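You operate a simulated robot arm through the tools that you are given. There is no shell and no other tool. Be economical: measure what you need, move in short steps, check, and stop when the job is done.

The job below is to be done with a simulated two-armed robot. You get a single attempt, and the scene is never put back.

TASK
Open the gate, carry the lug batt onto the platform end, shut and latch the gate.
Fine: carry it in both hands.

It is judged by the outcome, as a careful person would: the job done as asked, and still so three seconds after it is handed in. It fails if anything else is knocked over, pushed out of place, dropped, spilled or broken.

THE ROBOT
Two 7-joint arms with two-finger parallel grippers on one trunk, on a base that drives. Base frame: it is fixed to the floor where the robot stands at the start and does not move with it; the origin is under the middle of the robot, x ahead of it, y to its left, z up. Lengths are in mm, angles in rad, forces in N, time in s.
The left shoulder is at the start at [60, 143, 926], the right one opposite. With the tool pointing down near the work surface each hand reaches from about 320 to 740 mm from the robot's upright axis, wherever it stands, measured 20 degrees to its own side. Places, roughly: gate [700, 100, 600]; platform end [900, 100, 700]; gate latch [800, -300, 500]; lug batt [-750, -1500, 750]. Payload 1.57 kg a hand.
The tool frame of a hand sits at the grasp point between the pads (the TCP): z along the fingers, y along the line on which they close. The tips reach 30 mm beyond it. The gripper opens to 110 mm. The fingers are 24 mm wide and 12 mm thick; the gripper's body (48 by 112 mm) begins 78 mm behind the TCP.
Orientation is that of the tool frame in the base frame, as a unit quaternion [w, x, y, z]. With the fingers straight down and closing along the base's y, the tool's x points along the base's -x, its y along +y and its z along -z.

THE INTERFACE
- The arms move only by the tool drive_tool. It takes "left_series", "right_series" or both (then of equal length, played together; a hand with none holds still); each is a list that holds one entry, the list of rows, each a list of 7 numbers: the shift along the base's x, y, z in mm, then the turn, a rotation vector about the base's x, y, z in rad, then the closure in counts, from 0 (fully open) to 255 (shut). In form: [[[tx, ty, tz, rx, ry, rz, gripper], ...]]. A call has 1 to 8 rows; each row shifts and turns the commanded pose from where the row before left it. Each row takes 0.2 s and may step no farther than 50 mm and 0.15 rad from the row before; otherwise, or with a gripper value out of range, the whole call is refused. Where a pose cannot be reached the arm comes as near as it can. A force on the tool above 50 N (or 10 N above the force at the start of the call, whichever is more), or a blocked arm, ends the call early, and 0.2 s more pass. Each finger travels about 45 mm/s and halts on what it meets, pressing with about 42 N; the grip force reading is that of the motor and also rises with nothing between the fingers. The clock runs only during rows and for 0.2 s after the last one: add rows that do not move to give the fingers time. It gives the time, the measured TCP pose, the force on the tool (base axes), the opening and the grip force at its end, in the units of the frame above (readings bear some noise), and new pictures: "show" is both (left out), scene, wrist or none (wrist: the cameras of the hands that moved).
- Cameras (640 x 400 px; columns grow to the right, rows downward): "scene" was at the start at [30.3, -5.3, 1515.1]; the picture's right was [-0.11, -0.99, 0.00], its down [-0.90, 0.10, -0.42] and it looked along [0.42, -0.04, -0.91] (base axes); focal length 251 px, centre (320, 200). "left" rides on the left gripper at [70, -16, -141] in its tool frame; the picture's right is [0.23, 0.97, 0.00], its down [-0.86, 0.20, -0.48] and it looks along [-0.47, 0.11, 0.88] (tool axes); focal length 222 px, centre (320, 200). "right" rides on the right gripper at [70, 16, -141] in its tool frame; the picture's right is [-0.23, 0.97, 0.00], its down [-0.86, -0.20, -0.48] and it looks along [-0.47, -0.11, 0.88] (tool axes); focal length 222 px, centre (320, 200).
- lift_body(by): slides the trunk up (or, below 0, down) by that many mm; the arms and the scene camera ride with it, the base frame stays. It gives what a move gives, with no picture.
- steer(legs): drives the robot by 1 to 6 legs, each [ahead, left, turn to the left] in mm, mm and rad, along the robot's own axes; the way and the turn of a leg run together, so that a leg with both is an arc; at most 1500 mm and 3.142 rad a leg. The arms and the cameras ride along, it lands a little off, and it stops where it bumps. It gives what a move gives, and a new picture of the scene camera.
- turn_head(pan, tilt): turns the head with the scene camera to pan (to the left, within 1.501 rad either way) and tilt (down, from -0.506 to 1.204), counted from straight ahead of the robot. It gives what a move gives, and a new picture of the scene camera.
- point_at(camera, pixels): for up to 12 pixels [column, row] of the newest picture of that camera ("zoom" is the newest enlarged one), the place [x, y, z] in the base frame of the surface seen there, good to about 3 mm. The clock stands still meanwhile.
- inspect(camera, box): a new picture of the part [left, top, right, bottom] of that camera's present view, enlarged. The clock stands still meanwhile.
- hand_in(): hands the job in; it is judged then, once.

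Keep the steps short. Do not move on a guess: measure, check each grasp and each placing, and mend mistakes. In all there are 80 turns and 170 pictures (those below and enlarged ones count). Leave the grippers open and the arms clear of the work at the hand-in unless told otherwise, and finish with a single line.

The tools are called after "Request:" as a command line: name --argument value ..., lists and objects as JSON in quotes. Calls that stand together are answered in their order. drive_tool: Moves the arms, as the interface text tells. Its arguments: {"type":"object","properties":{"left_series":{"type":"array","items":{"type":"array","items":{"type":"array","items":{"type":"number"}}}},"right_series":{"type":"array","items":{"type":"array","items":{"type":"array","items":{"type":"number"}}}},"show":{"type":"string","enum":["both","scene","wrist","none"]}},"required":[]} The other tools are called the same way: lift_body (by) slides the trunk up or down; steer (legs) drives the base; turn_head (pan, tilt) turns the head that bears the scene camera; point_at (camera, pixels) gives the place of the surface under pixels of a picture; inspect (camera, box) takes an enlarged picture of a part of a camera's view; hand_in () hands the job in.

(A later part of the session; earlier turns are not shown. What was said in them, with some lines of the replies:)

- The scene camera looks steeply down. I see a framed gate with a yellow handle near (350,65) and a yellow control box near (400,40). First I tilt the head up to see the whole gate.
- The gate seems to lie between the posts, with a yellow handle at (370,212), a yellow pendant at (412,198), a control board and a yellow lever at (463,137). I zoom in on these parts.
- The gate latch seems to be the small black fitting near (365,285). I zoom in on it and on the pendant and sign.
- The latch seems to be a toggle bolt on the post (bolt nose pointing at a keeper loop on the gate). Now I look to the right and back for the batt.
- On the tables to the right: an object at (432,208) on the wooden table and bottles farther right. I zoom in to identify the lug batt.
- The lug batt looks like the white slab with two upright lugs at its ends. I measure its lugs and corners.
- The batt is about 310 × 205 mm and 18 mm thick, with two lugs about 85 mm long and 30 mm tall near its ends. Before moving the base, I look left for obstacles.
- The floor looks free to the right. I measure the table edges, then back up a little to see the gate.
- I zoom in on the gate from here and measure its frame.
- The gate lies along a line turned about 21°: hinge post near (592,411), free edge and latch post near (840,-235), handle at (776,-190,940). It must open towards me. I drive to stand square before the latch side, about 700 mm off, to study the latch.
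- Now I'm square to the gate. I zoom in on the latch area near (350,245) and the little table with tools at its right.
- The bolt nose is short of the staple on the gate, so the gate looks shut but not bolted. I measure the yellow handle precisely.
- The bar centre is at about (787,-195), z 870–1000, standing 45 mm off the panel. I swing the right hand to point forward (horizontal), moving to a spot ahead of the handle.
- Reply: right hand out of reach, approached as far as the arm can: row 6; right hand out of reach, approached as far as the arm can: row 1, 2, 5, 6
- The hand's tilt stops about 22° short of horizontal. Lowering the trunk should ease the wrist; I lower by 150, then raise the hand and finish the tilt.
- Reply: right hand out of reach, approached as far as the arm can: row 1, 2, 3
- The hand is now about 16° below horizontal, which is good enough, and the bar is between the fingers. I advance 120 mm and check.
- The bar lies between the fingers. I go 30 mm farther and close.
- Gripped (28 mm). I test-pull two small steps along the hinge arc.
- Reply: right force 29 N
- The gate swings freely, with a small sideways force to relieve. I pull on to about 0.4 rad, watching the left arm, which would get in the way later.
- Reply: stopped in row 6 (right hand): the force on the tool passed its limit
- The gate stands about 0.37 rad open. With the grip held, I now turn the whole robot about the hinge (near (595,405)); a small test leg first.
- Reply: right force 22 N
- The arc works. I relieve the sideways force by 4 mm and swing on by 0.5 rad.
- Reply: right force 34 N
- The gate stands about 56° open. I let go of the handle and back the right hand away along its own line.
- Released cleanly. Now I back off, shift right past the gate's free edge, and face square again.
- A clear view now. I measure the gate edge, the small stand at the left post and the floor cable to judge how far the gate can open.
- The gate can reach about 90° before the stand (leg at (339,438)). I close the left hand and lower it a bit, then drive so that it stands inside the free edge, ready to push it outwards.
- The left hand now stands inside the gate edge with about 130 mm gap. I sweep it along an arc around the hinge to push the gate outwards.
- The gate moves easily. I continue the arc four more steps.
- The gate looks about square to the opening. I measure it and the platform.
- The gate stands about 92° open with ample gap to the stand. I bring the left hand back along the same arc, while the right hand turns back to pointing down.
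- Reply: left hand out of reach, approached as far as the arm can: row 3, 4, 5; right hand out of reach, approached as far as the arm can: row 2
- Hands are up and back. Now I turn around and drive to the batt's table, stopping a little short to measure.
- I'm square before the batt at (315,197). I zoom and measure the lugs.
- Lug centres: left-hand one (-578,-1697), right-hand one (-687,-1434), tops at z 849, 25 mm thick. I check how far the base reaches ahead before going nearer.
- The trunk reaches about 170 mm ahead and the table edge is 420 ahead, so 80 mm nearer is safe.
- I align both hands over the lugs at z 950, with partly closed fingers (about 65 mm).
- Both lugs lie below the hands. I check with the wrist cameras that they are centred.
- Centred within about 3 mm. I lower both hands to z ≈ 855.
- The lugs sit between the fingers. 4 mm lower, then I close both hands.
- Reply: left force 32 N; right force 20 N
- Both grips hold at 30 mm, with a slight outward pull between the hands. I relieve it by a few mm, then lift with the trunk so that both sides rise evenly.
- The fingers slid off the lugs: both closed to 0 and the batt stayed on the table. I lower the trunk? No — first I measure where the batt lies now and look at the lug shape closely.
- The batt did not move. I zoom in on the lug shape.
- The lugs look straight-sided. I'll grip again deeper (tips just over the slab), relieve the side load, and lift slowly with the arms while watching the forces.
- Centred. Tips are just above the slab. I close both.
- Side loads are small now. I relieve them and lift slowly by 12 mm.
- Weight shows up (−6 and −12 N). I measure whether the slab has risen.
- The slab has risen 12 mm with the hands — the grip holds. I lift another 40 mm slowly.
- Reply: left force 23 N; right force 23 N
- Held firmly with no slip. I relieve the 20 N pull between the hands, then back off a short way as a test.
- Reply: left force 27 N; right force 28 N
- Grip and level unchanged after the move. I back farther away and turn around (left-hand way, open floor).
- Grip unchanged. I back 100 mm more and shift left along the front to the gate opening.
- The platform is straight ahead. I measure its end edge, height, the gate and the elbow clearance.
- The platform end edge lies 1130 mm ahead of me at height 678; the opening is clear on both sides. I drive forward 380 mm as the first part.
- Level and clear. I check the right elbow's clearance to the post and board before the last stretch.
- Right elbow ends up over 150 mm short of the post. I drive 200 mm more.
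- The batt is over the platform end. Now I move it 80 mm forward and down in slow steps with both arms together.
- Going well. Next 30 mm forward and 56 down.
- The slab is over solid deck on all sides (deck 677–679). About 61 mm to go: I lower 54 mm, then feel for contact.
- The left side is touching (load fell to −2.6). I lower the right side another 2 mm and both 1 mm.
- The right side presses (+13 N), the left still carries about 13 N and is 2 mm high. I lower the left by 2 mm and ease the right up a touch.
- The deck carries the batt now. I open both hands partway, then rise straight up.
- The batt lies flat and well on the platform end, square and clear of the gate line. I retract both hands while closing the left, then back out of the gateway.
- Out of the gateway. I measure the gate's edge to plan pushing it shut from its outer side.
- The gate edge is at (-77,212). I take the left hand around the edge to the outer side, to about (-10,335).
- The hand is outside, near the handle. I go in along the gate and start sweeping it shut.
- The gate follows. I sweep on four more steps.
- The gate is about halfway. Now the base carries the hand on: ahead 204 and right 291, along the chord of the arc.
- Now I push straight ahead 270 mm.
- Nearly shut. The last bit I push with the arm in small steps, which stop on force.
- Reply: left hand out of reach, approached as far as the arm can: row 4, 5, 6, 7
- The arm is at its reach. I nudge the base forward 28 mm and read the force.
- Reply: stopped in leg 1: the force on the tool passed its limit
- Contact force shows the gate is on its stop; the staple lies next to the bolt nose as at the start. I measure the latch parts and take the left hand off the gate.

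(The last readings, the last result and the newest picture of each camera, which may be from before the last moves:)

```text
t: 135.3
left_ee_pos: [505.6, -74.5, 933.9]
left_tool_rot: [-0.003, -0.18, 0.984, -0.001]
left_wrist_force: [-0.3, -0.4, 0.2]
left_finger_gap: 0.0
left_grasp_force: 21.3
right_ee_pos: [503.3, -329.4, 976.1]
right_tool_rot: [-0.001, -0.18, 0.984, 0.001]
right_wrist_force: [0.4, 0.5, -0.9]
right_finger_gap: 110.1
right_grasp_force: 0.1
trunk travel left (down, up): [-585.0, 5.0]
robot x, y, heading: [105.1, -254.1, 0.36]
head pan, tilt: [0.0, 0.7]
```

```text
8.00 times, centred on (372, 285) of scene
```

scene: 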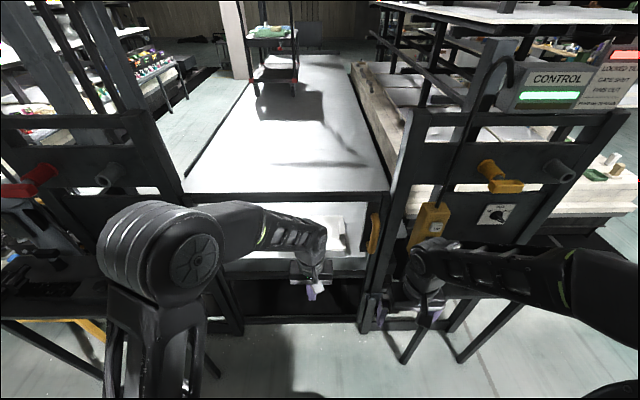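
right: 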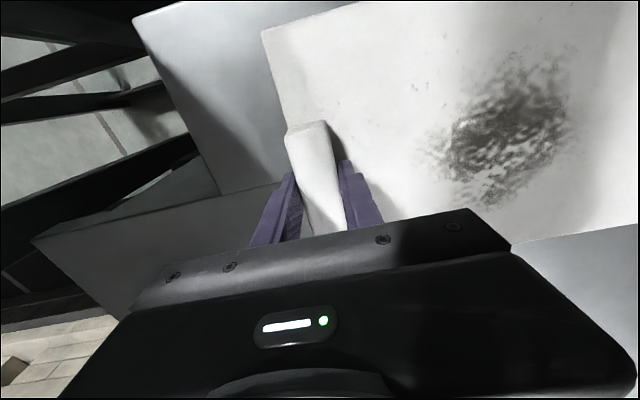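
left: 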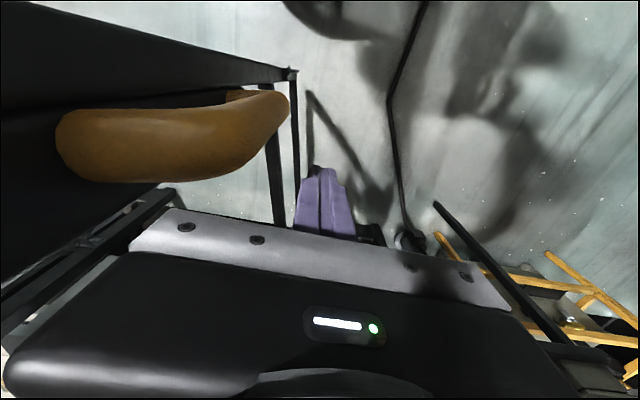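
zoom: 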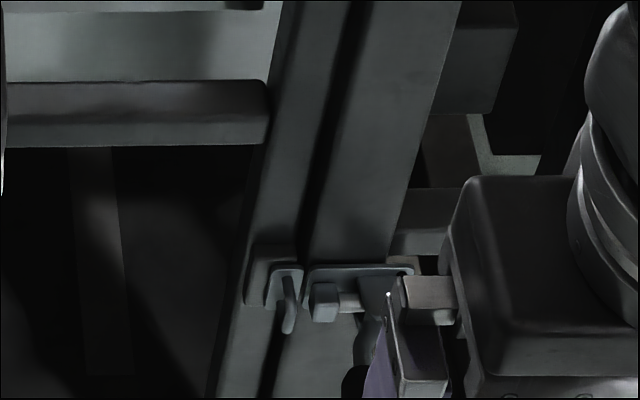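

The lever grip sticks out towards me at about (781,-281,470), pivot near (835,-283). I lower the trunk by 400 to bring the right hand and camera to the latch.

Request:
lift_body --by -400

Request:
turn_head --pan -0.3 --tilt 0.6

Request:
inspect --camera "scene" --box '[250, 170, 390, 290]'

```text
t: 139.1
left_ee_pos: [505.7, -74.4, 534.8]
left_tool_rot: [-0.003, -0.18, 0.984, -0.002]
left_wrist_force: [-0.2, -0.2, -0.3]
left_finger_gap: 0.0
left_grasp_force: 21.5
right_ee_pos: [504.0, -328.3, 575.8]
right_tool_rot: [-0.001, -0.18, 0.984, 0.001]
right_wrist_force: [0.1, -0.2, -0.4]
right_finger_gap: 110.3
right_grasp_force: 0.0
trunk travel left (down, up): [-185.0, 405.0]
robot x, y, heading: [107.1, -255.7, 0.363]
head pan, tilt: [0.0, 0.7]
```

```text
t: 139.9
left_ee_pos: [506.4, -75.9, 535.4]
left_tool_rot: [-0.004, -0.179, 0.984, -0.001]
left_wrist_force: [0.5, -0.2, 0.0]
left_finger_gap: 0.0
left_grasp_force: 21.1
right_ee_pos: [504.9, -328.1, 575.0]
right_tool_rot: [0.0, -0.181, 0.983, 0.001]
right_wrist_force: [-0.2, 0.1, 1.3]
right_finger_gap: 110.3
right_grasp_force: 0.2
trunk travel left (down, up): [-185.0, 405.0]
robot x, y, heading: [106.1, -253.2, 0.366]
head pan, tilt: [-0.3, 0.6]
```

scene: 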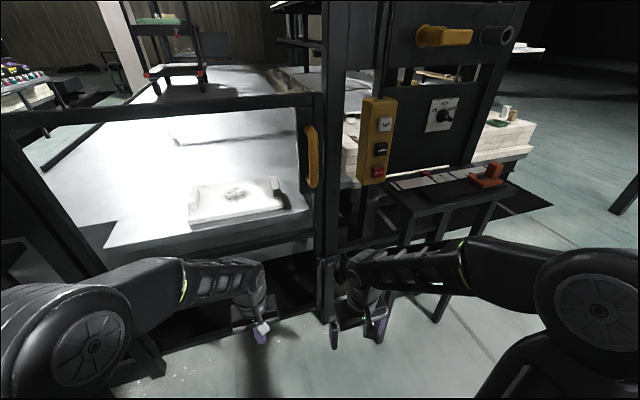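

```text
3.33 times, centred on (320, 230) of scene
```

zoom: 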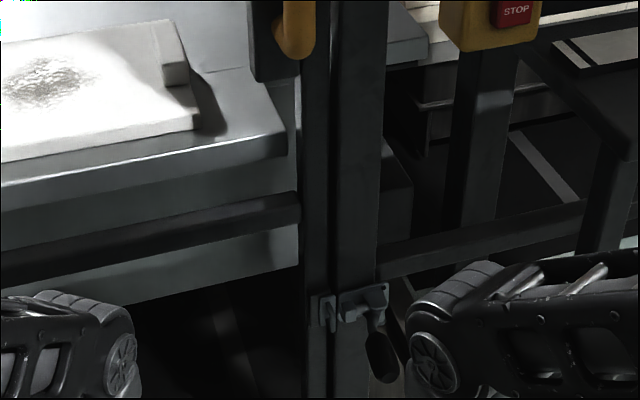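

I look closer at the latch from this lower viewpoint and through the right wrist camera.

Request:
inspect --camera "scene" --box '[305, 245, 353, 295]'

Request:
inspect --camera "right" --box '[0, 0, 640, 400]'

```text
8.00 times, centred on (329, 270) of scene
```

zoom: 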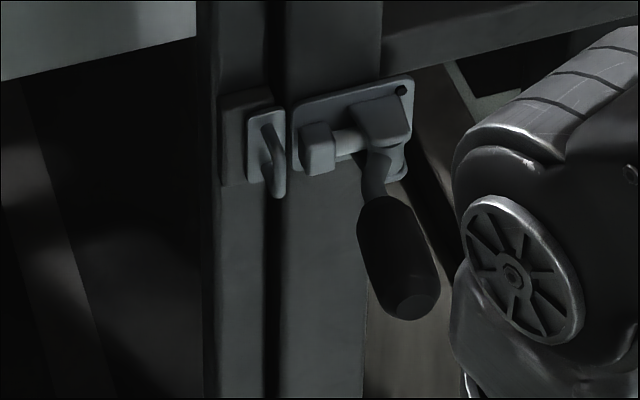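

```text
1.00 times, centred on (320, 200) of right
```

zoom: 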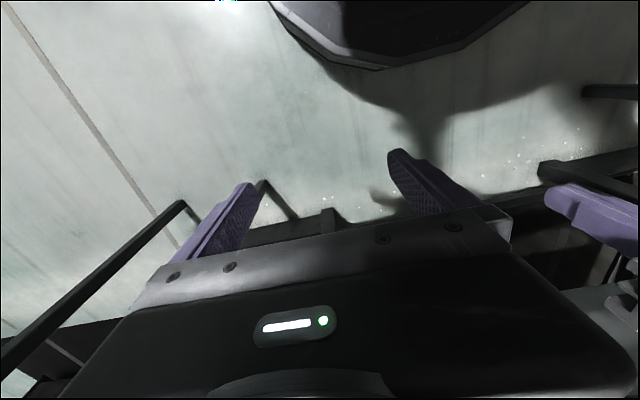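

Request:
point_at --camera "scene" --pixels '[[340.5, 282], [338.5, 277], [336.5, 272], [335.8, 267.5], [328.7, 263.5], [323.4, 266], [336.5, 258.7], [332, 263]]'

```text
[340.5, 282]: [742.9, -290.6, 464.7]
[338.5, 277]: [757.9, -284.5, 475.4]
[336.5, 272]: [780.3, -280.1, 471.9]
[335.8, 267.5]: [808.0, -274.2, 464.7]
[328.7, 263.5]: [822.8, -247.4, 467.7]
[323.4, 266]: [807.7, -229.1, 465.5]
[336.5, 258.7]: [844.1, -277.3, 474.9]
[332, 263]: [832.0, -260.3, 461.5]
```

The lever points straight out; pushing its end to the left (towards the nose) should drive the bolt into the staple. I check clearances to the pendant and the right table before reaching in.

Request:
point_at --camera "scene" --pixels '[[375, 110], [363, 180], [378, 184], [400, 200], [403, 215], [440, 205], [405, 235], [375, 195], [440, 300]]'

```text
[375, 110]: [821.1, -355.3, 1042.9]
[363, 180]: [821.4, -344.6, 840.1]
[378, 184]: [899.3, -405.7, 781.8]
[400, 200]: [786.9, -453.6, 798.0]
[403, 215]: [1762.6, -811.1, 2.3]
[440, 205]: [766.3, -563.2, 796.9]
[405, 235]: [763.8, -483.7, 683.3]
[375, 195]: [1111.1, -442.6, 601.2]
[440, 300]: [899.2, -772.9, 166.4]
```

Plenty of room. I close the right fingers and go to a spot right of the lever end, above it first.

Request:
drive_tool --right_series '[[[39, -1.1, 0, 0, 0, 0, 255], [39, -1.1, 0, 0, 0, 0, 255], [39, -1.1, 0, 0, 0, 0, 255], [39, -1.1, 0, 0, 0, 0, 255], [39, -1.1, 0, 0, 0, 0, 255], [39, -1.1, 0, 0, 0, 0, 255], [39, -1.1, 0, 0, 0, 0, 255]]]'

```text
t: 141.5
left_ee_pos: [506.6, -75.9, 534.9]
left_tool_rot: [-0.003, -0.179, 0.984, -0.002]
left_wrist_force: [0.7, -0.6, 0.4]
left_finger_gap: 0.0
left_grasp_force: 21.4
right_ee_pos: [778.0, -337.4, 574.4]
right_tool_rot: [-0.002, -0.18, 0.984, 0.001]
right_wrist_force: [-0.3, 0.3, 0.5]
right_finger_gap: 0.0
right_grasp_force: 17.8
trunk travel left (down, up): [-185.0, 405.0]
robot x, y, heading: [103.7, -250.2, 0.361]
head pan, tilt: [-0.3, 0.6]
```

scene: 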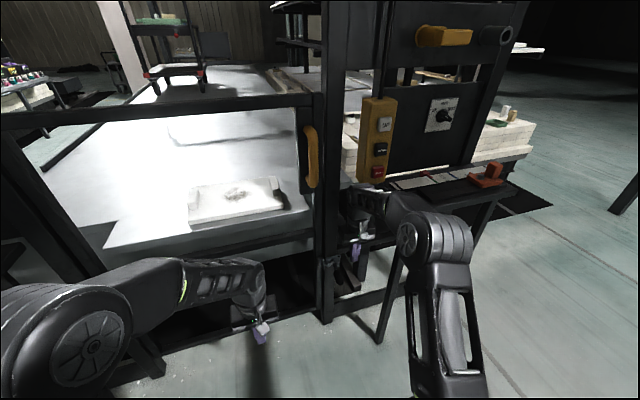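
right: 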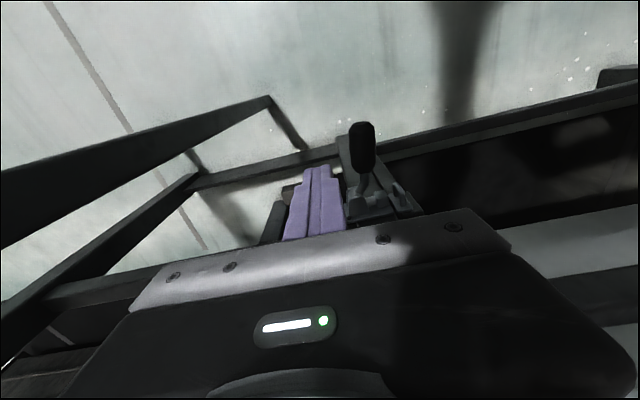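

The lever is visible at (362,150), to the left of my fingers. I go straight down 108 mm.

Request:
drive_tool --right_series '[[[0, 0, -36, 0, 0, 0, 255], [0, 0, -36, 0, 0, 0, 255], [0, 0, -36, 0, 0, 0, 255]]]'

Request:
inspect --camera "right" --box '[250, 60, 510, 240]'

```text
t: 142.3
left_ee_pos: [506.7, -75.3, 536.0]
left_tool_rot: [-0.003, -0.18, 0.984, -0.002]
left_wrist_force: [0.2, 0.2, 0.3]
left_finger_gap: 0.0
left_grasp_force: 21.7
right_ee_pos: [777.2, -335.9, 468.4]
right_tool_rot: [0.0, -0.181, 0.984, 0.001]
right_wrist_force: [-0.4, 0.8, 0.5]
right_finger_gap: 0.4
right_grasp_force: 21.2
trunk travel left (down, up): [-185.0, 405.0]
robot x, y, heading: [104.4, -253.0, 0.363]
head pan, tilt: [-0.3, 0.6]
```

scene: 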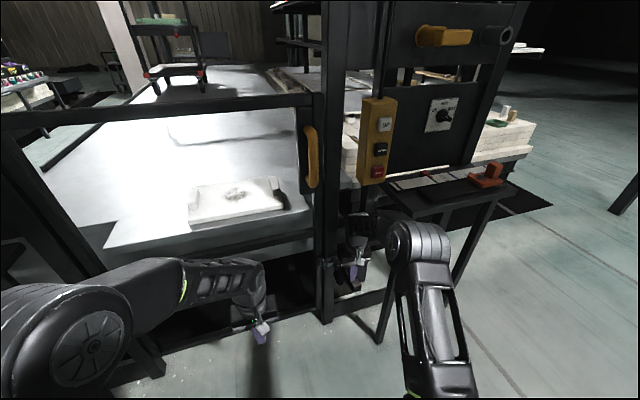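
right: 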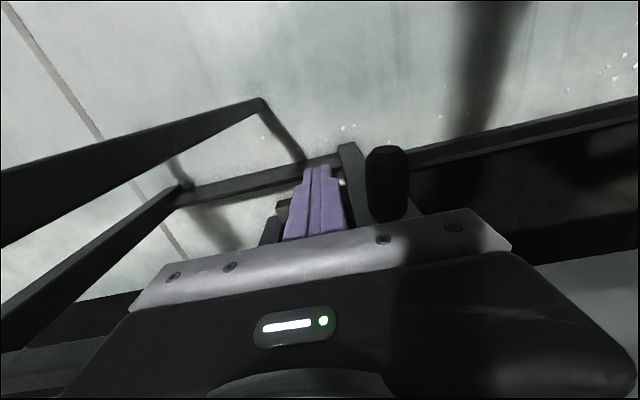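

```text
2.22 times, centred on (380, 150) of right
5 turns are left
```

zoom: 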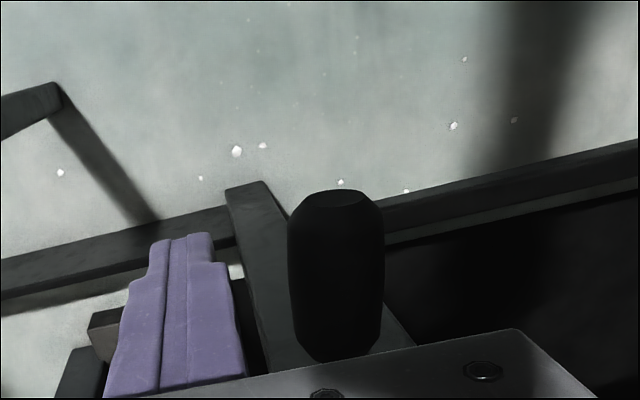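

The fingers are right of the lever at the same height. I sweep them left along the lever's arc and look at the latch.

Request:
drive_tool --right_series '[[[-4.6, 17.5, 0, 0, 0, 0, 255], [-9, 18, 0, 0, 0, 0, 255], [-6.6, 20, 0, 0, 0, 0, 255], [-0.8, 20.6, 0, 0, 0, 0, 255], [4.4, 20.4, 0, 0, 0, 0, 255], [9.6, 18.7, 0, 0, 0, 0, 255], [0, 0, 0, 0, 0, 0, 255]]]'

Request:
inspect --camera "scene" --box '[295, 240, 365, 300]'

Request:
inspect --camera "right" --box '[220, 60, 540, 260]'

Request:
inspect --camera "left" --box '[0, 0, 320, 200]'

```text
t: 143.0
left_ee_pos: [507.3, -77.3, 536.2]
left_tool_rot: [-0.004, -0.179, 0.984, -0.001]
left_wrist_force: [0.2, 0.3, -1.0]
left_finger_gap: 0.0
left_grasp_force: 21.0
right_ee_pos: [770.8, -314.9, 468.5]
right_tool_rot: [0.005, -0.171, 0.985, -0.011]
right_wrist_force: [1.6, -3.3, 0.0]
right_finger_gap: 0.1
right_grasp_force: 21.4
trunk travel left (down, up): [-185.0, 405.0]
robot x, y, heading: [105.0, -251.5, 0.363]
head pan, tilt: [-0.3, 0.6]
stopped in row 3 (right hand): the force on the tool passed its limit (the readings are from after the stop); the commanded pose is now the measured one
```

scene: 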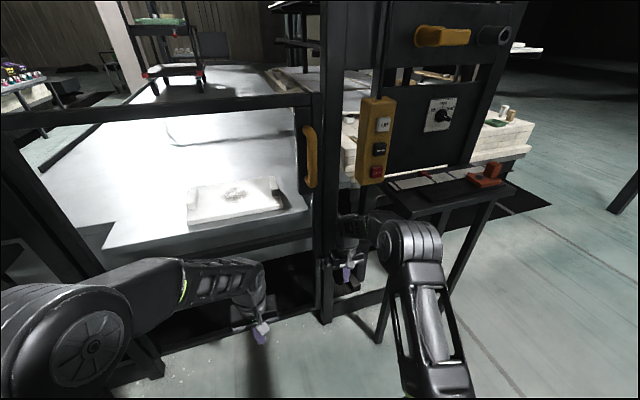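
right: 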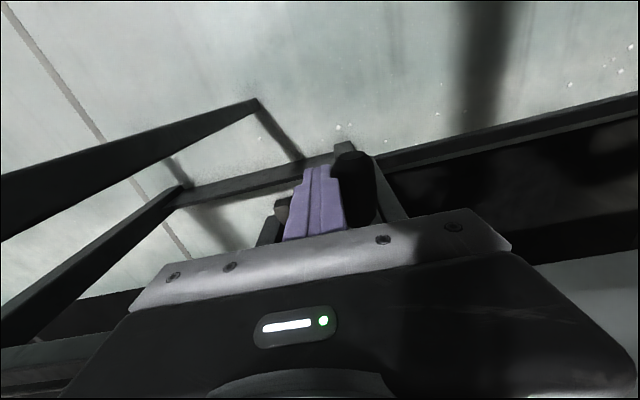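

```text
6.67 times, centred on (330, 270) of scene
```

zoom: 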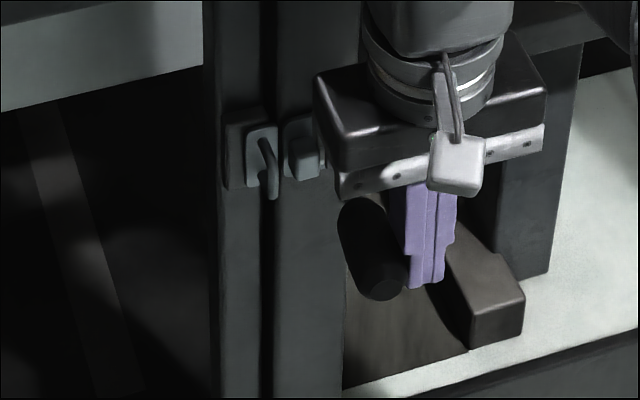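

```text
2.00 times, centred on (380, 160) of right
```

zoom: 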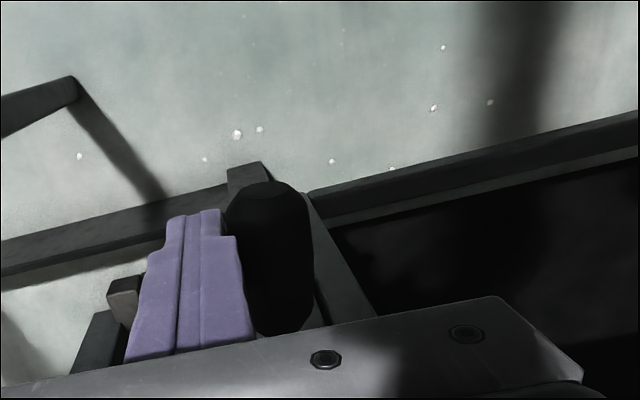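

```text
2.00 times, centred on (160, 100) of left
4 turns are left
```

zoom: 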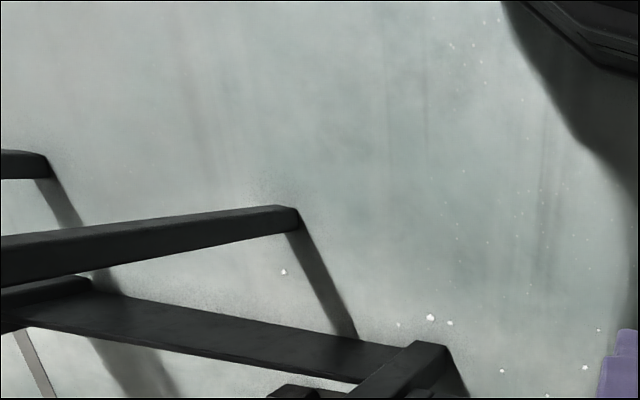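

The lever is against its stop on that side, so it must swing the other way (to the right). I lift over the lever, shift the base a little for reach, come down on its left side and sweep right, then look.

Request:
drive_tool --right_series '[[[3.6, -9.3, 0, 0, 0, 0, 255], [0, 0, 36, 0, 0, 0, 255], [0, 0, 36, 0, 0, 0, 255]]]' --show "none"

Request:
steer --legs '[[30, -60, 0.003]]'

Request:
drive_tool --right_series '[[[-20.9, 33.5, 0, 0, 0, 0, 255], [-20.9, 33.5, 0, 0, 0, 0, 255], [-20.9, 33.5, 0, 0, 0, 0, 255], [-20.9, 33.5, 0, 0, 0, 0, 255], [0, 0, -36, 0, 0, 0, 255], [0, 0, -36, 0, 0, 0, 255]]]' --show "none"

Request:
drive_tool --right_series '[[[14.4, -32, 0, 0, 0, 0, 255], [5.1, -21.6, 0, 0, 0, 0, 255], [8.4, -19.2, 0, 0, 0, 0, 255], [13.2, -15.9, 0, 0, 0, 0, 255], [16.8, -12.2, 0, 0, 0, 0, 255], [19.6, -7.5, 0, 0, 0, 0, 255], [20.4, -1.8, 0, 0, 0, 0, 255]]]'

Request:
inspect --camera "scene" --box '[300, 240, 380, 300]'

Request:
inspect --camera "scene" --box '[260, 200, 420, 320]'

```text
t: 143.8
left_ee_pos: [507.0, -77.2, 536.2]
left_tool_rot: [-0.004, -0.179, 0.984, -0.001]
left_wrist_force: [0.0, -0.2, 0.8]
left_finger_gap: 0.0
left_grasp_force: 21.0
right_ee_pos: [772.8, -320.5, 540.4]
right_tool_rot: [0.004, -0.172, 0.985, -0.01]
right_wrist_force: [0.4, 0.3, -0.6]
right_finger_gap: 0.0
right_grasp_force: 21.4
trunk travel left (down, up): [-185.0, 405.0]
robot x, y, heading: [105.4, -250.8, 0.362]
head pan, tilt: [-0.3, 0.6]
```

```text
t: 144.8
left_ee_pos: [556.1, -123.0, 533.6]
left_tool_rot: [-0.004, -0.178, 0.984, -0.001]
left_wrist_force: [-0.8, -0.4, -0.3]
left_finger_gap: 0.1
left_grasp_force: 21.2
right_ee_pos: [824.1, -368.2, 539.7]
right_tool_rot: [0.003, -0.172, 0.985, -0.011]
right_wrist_force: [0.3, -0.2, -0.2]
right_finger_gap: 0.3
right_grasp_force: 21.4
trunk travel left (down, up): [-185.0, 405.0]
robot x, y, heading: [157.1, -300.9, 0.355]
head pan, tilt: [-0.3, 0.6]
```

scene: 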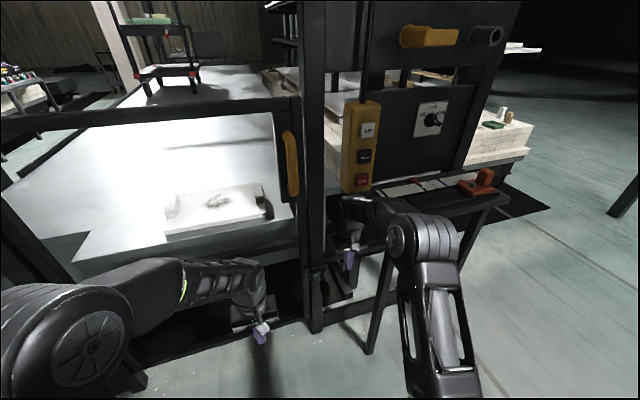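

```text
t: 146.2
left_ee_pos: [556.3, -123.6, 533.9]
left_tool_rot: [-0.004, -0.179, 0.984, -0.001]
left_wrist_force: [-0.4, -0.3, -0.1]
left_finger_gap: 0.2
left_grasp_force: 21.6
right_ee_pos: [737.8, -237.0, 464.9]
right_tool_rot: [0.003, -0.172, 0.985, -0.011]
right_wrist_force: [0.7, -1.3, -0.3]
right_finger_gap: 0.3
right_grasp_force: 21.5
trunk travel left (down, up): [-185.0, 405.0]
robot x, y, heading: [158.1, -301.6, 0.363]
head pan, tilt: [-0.3, 0.6]
```

```text
t: 147.8
left_ee_pos: [556.6, -124.0, 534.1]
left_tool_rot: [-0.003, -0.179, 0.984, -0.001]
left_wrist_force: [-0.4, 0.7, 0.1]
left_finger_gap: 0.0
left_grasp_force: 21.8
right_ee_pos: [816.1, -342.4, 463.8]
right_tool_rot: [-0.014, -0.173, 0.985, -0.009]
right_wrist_force: [-11.4, -2.2, 5.3]
right_finger_gap: 0.0
right_grasp_force: 21.3
trunk travel left (down, up): [-185.0, 405.0]
robot x, y, heading: [153.2, -301.4, 0.361]
head pan, tilt: [-0.3, 0.6]
stopped in row 7 (right hand): the force on the tool passed its limit (the readings are from after the stop); the commanded pose is now the measured one
```

scene: 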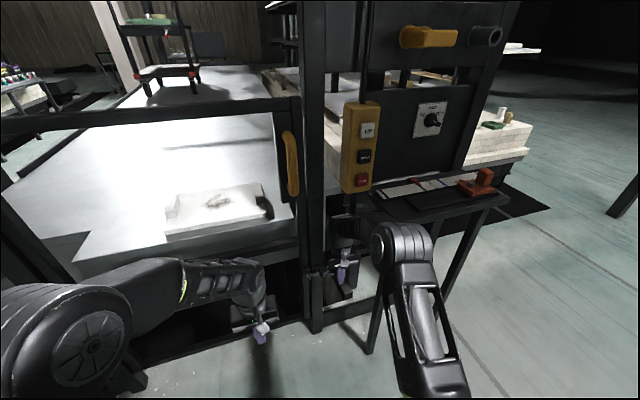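
right: 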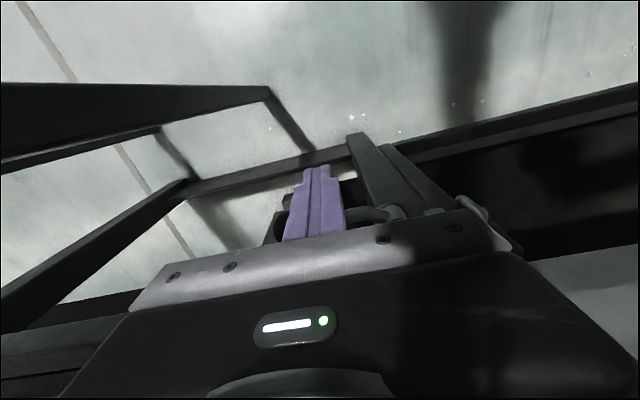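

```text
6.67 times, centred on (340, 270) of scene
```

zoom: 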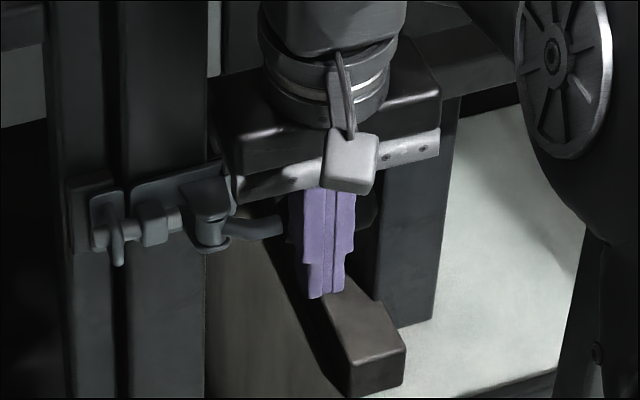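

```text
3.33 times, centred on (340, 260) of scene
3 turns are left
```

zoom: 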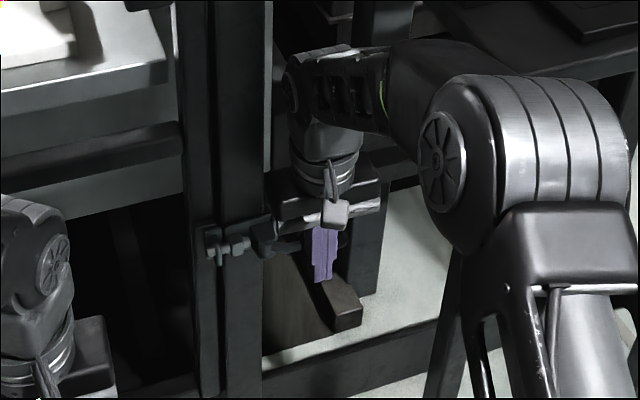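

The lever has swung right to its stop and the bolt now passes through the staple. I give one small extra push for full travel, back straight off, open both hands, drive back clear, and look at the latch again.

Request:
drive_tool --right_series '[[[6, 2.3, 0, 0, 0, 0, 255], [5, 1, 0, 0, 0, 0, 255]]]' --show "none"

Request:
drive_tool --right_series '[[[-20, -7, 0, 0, 0, 0, 255], [-37, -14, 0, 0, 0, 0, 255], [-37, -14, 0, 0, 0, 0, 255], [-37, -14, 0, 0, 0, 0, 255], [-30, -5, 0, 0, 0, 0, 255]]]' --show "none"

Request:
steer --legs '[[-250, 0, 0]]'

Request:
drive_tool --left_series '[[[0, 0, 0, 0, 0, 0, 0], [0, 0, 0, 0, 0, 0, 0], [0, 0, 0, 0, 0, 0, 0], [0, 0, 0, 0, 0, 0, 0], [0, 0, 0, 0, 0, 0, 0], [0, 0, 0, 0, 0, 0, 0], [0, 0, 0, 0, 0, 0, 0]]]' --right_series '[[[0, 0, 0, 0, 0, 0, 0], [0, 0, 0, 0, 0, 0, 0], [0, 0, 0, 0, 0, 0, 0], [0, 0, 0, 0, 0, 0, 0], [0, 0, 0, 0, 0, 0, 0], [0, 0, 0, 0, 0, 0, 0], [0, 0, 0, 0, 0, 0, 0]]]' --show "scene"

Request:
inspect --camera "scene" --box '[290, 190, 390, 260]'

Request:
inspect --camera "scene" --box '[315, 205, 365, 240]'

```text
t: 148.3
left_ee_pos: [556.1, -124.4, 534.6]
left_tool_rot: [-0.002, -0.178, 0.984, -0.002]
left_wrist_force: [0.3, 0.6, -0.6]
left_finger_gap: 0.0
left_grasp_force: 20.7
right_ee_pos: [817.0, -343.0, 461.4]
right_tool_rot: [-0.023, -0.173, 0.985, -0.01]
right_wrist_force: [-10.1, -1.3, 7.4]
right_finger_gap: 0.0
right_grasp_force: 21.3
trunk travel left (down, up): [-185.0, 405.0]
robot x, y, heading: [151.2, -303.3, 0.358]
head pan, tilt: [-0.3, 0.6]
stopped in row 2 (right hand): the force on the tool passed its limit (the readings are from after the stop); the commanded pose is now the measured one
```

```text
t: 149.5
left_ee_pos: [556.2, -124.9, 534.7]
left_tool_rot: [-0.003, -0.178, 0.984, -0.002]
left_wrist_force: [0.8, 0.6, -0.7]
left_finger_gap: 0.1
left_grasp_force: 21.8
right_ee_pos: [654.7, -394.2, 460.2]
right_tool_rot: [-0.022, -0.173, 0.985, -0.01]
right_wrist_force: [0.0, 0.4, -0.4]
right_finger_gap: 0.0
right_grasp_force: 21.2
trunk travel left (down, up): [-185.0, 405.0]
robot x, y, heading: [153.3, -297.6, 0.36]
head pan, tilt: [-0.3, 0.6]
```

```text
t: 151.3
left_ee_pos: [321.6, -212.9, 535.2]
left_tool_rot: [-0.004, -0.18, 0.984, -0.001]
left_wrist_force: [0.6, 1.5, 0.1]
left_finger_gap: 0.0
left_grasp_force: 21.2
right_ee_pos: [421.2, -480.1, 461.9]
right_tool_rot: [-0.022, -0.176, 0.984, -0.011]
right_wrist_force: [-0.3, -0.3, -0.3]
right_finger_gap: 0.0
right_grasp_force: 21.2
trunk travel left (down, up): [-185.0, 405.0]
robot x, y, heading: [-85.5, -389.0, 0.367]
head pan, tilt: [-0.3, 0.6]
```

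scene: 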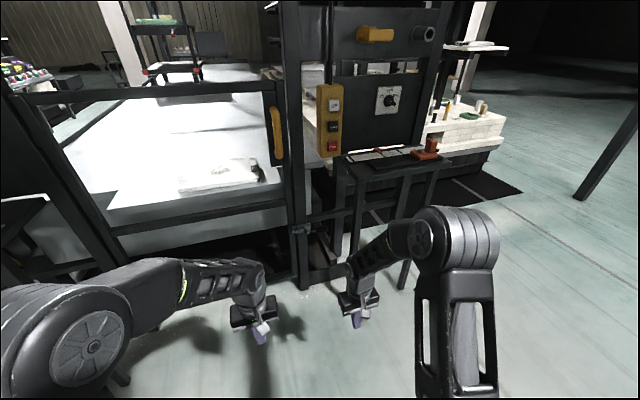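

```text
t: 152.9
left_ee_pos: [321.2, -211.7, 535.1]
left_tool_rot: [-0.004, -0.18, 0.984, -0.001]
left_wrist_force: [-1.0, 0.4, -1.1]
left_finger_gap: 110.0
left_grasp_force: 0.0
right_ee_pos: [420.5, -480.3, 461.5]
right_tool_rot: [-0.022, -0.176, 0.984, -0.011]
right_wrist_force: [0.2, -0.5, -0.3]
right_finger_gap: 110.1
right_grasp_force: 0.0
trunk travel left (down, up): [-185.0, 405.0]
robot x, y, heading: [-86.8, -388.3, 0.362]
head pan, tilt: [-0.3, 0.6]
```

scene: 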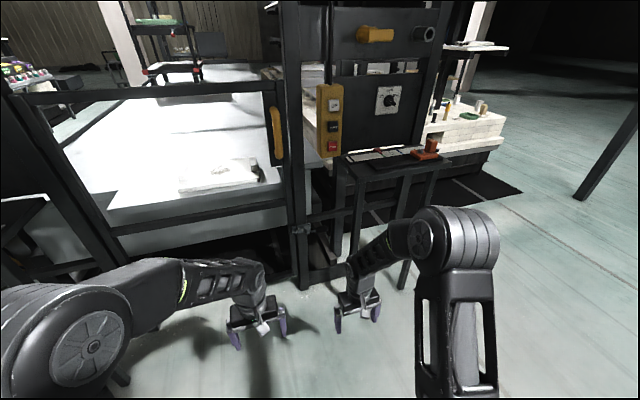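

```text
5.71 times, centred on (340, 225) of scene
```

zoom: 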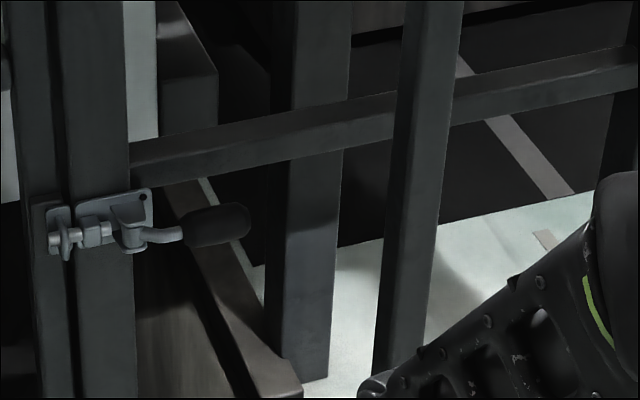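

```text
11.43 times, centred on (340, 222) of scene
2 turns are left
```

zoom: 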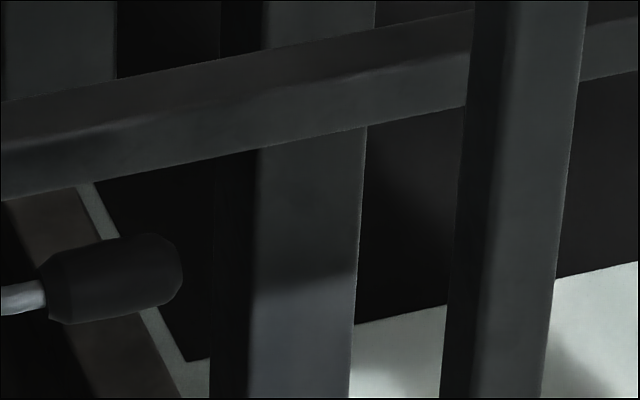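

The bolt is seen through the staple, with the lever over to its right stop. The gate is shut, the batt lies flat on the platform end, both hands are open and the arms are clear. I hand in.

Request:
hand_in

```text
The job is handed in.
```

The job is handed in: the gate was opened, the lug batt carried in both hands onto the platform end, and the gate shut and latched. On the first lift the fingers slid off the lugs, but the batt never left the table and the second lift held.
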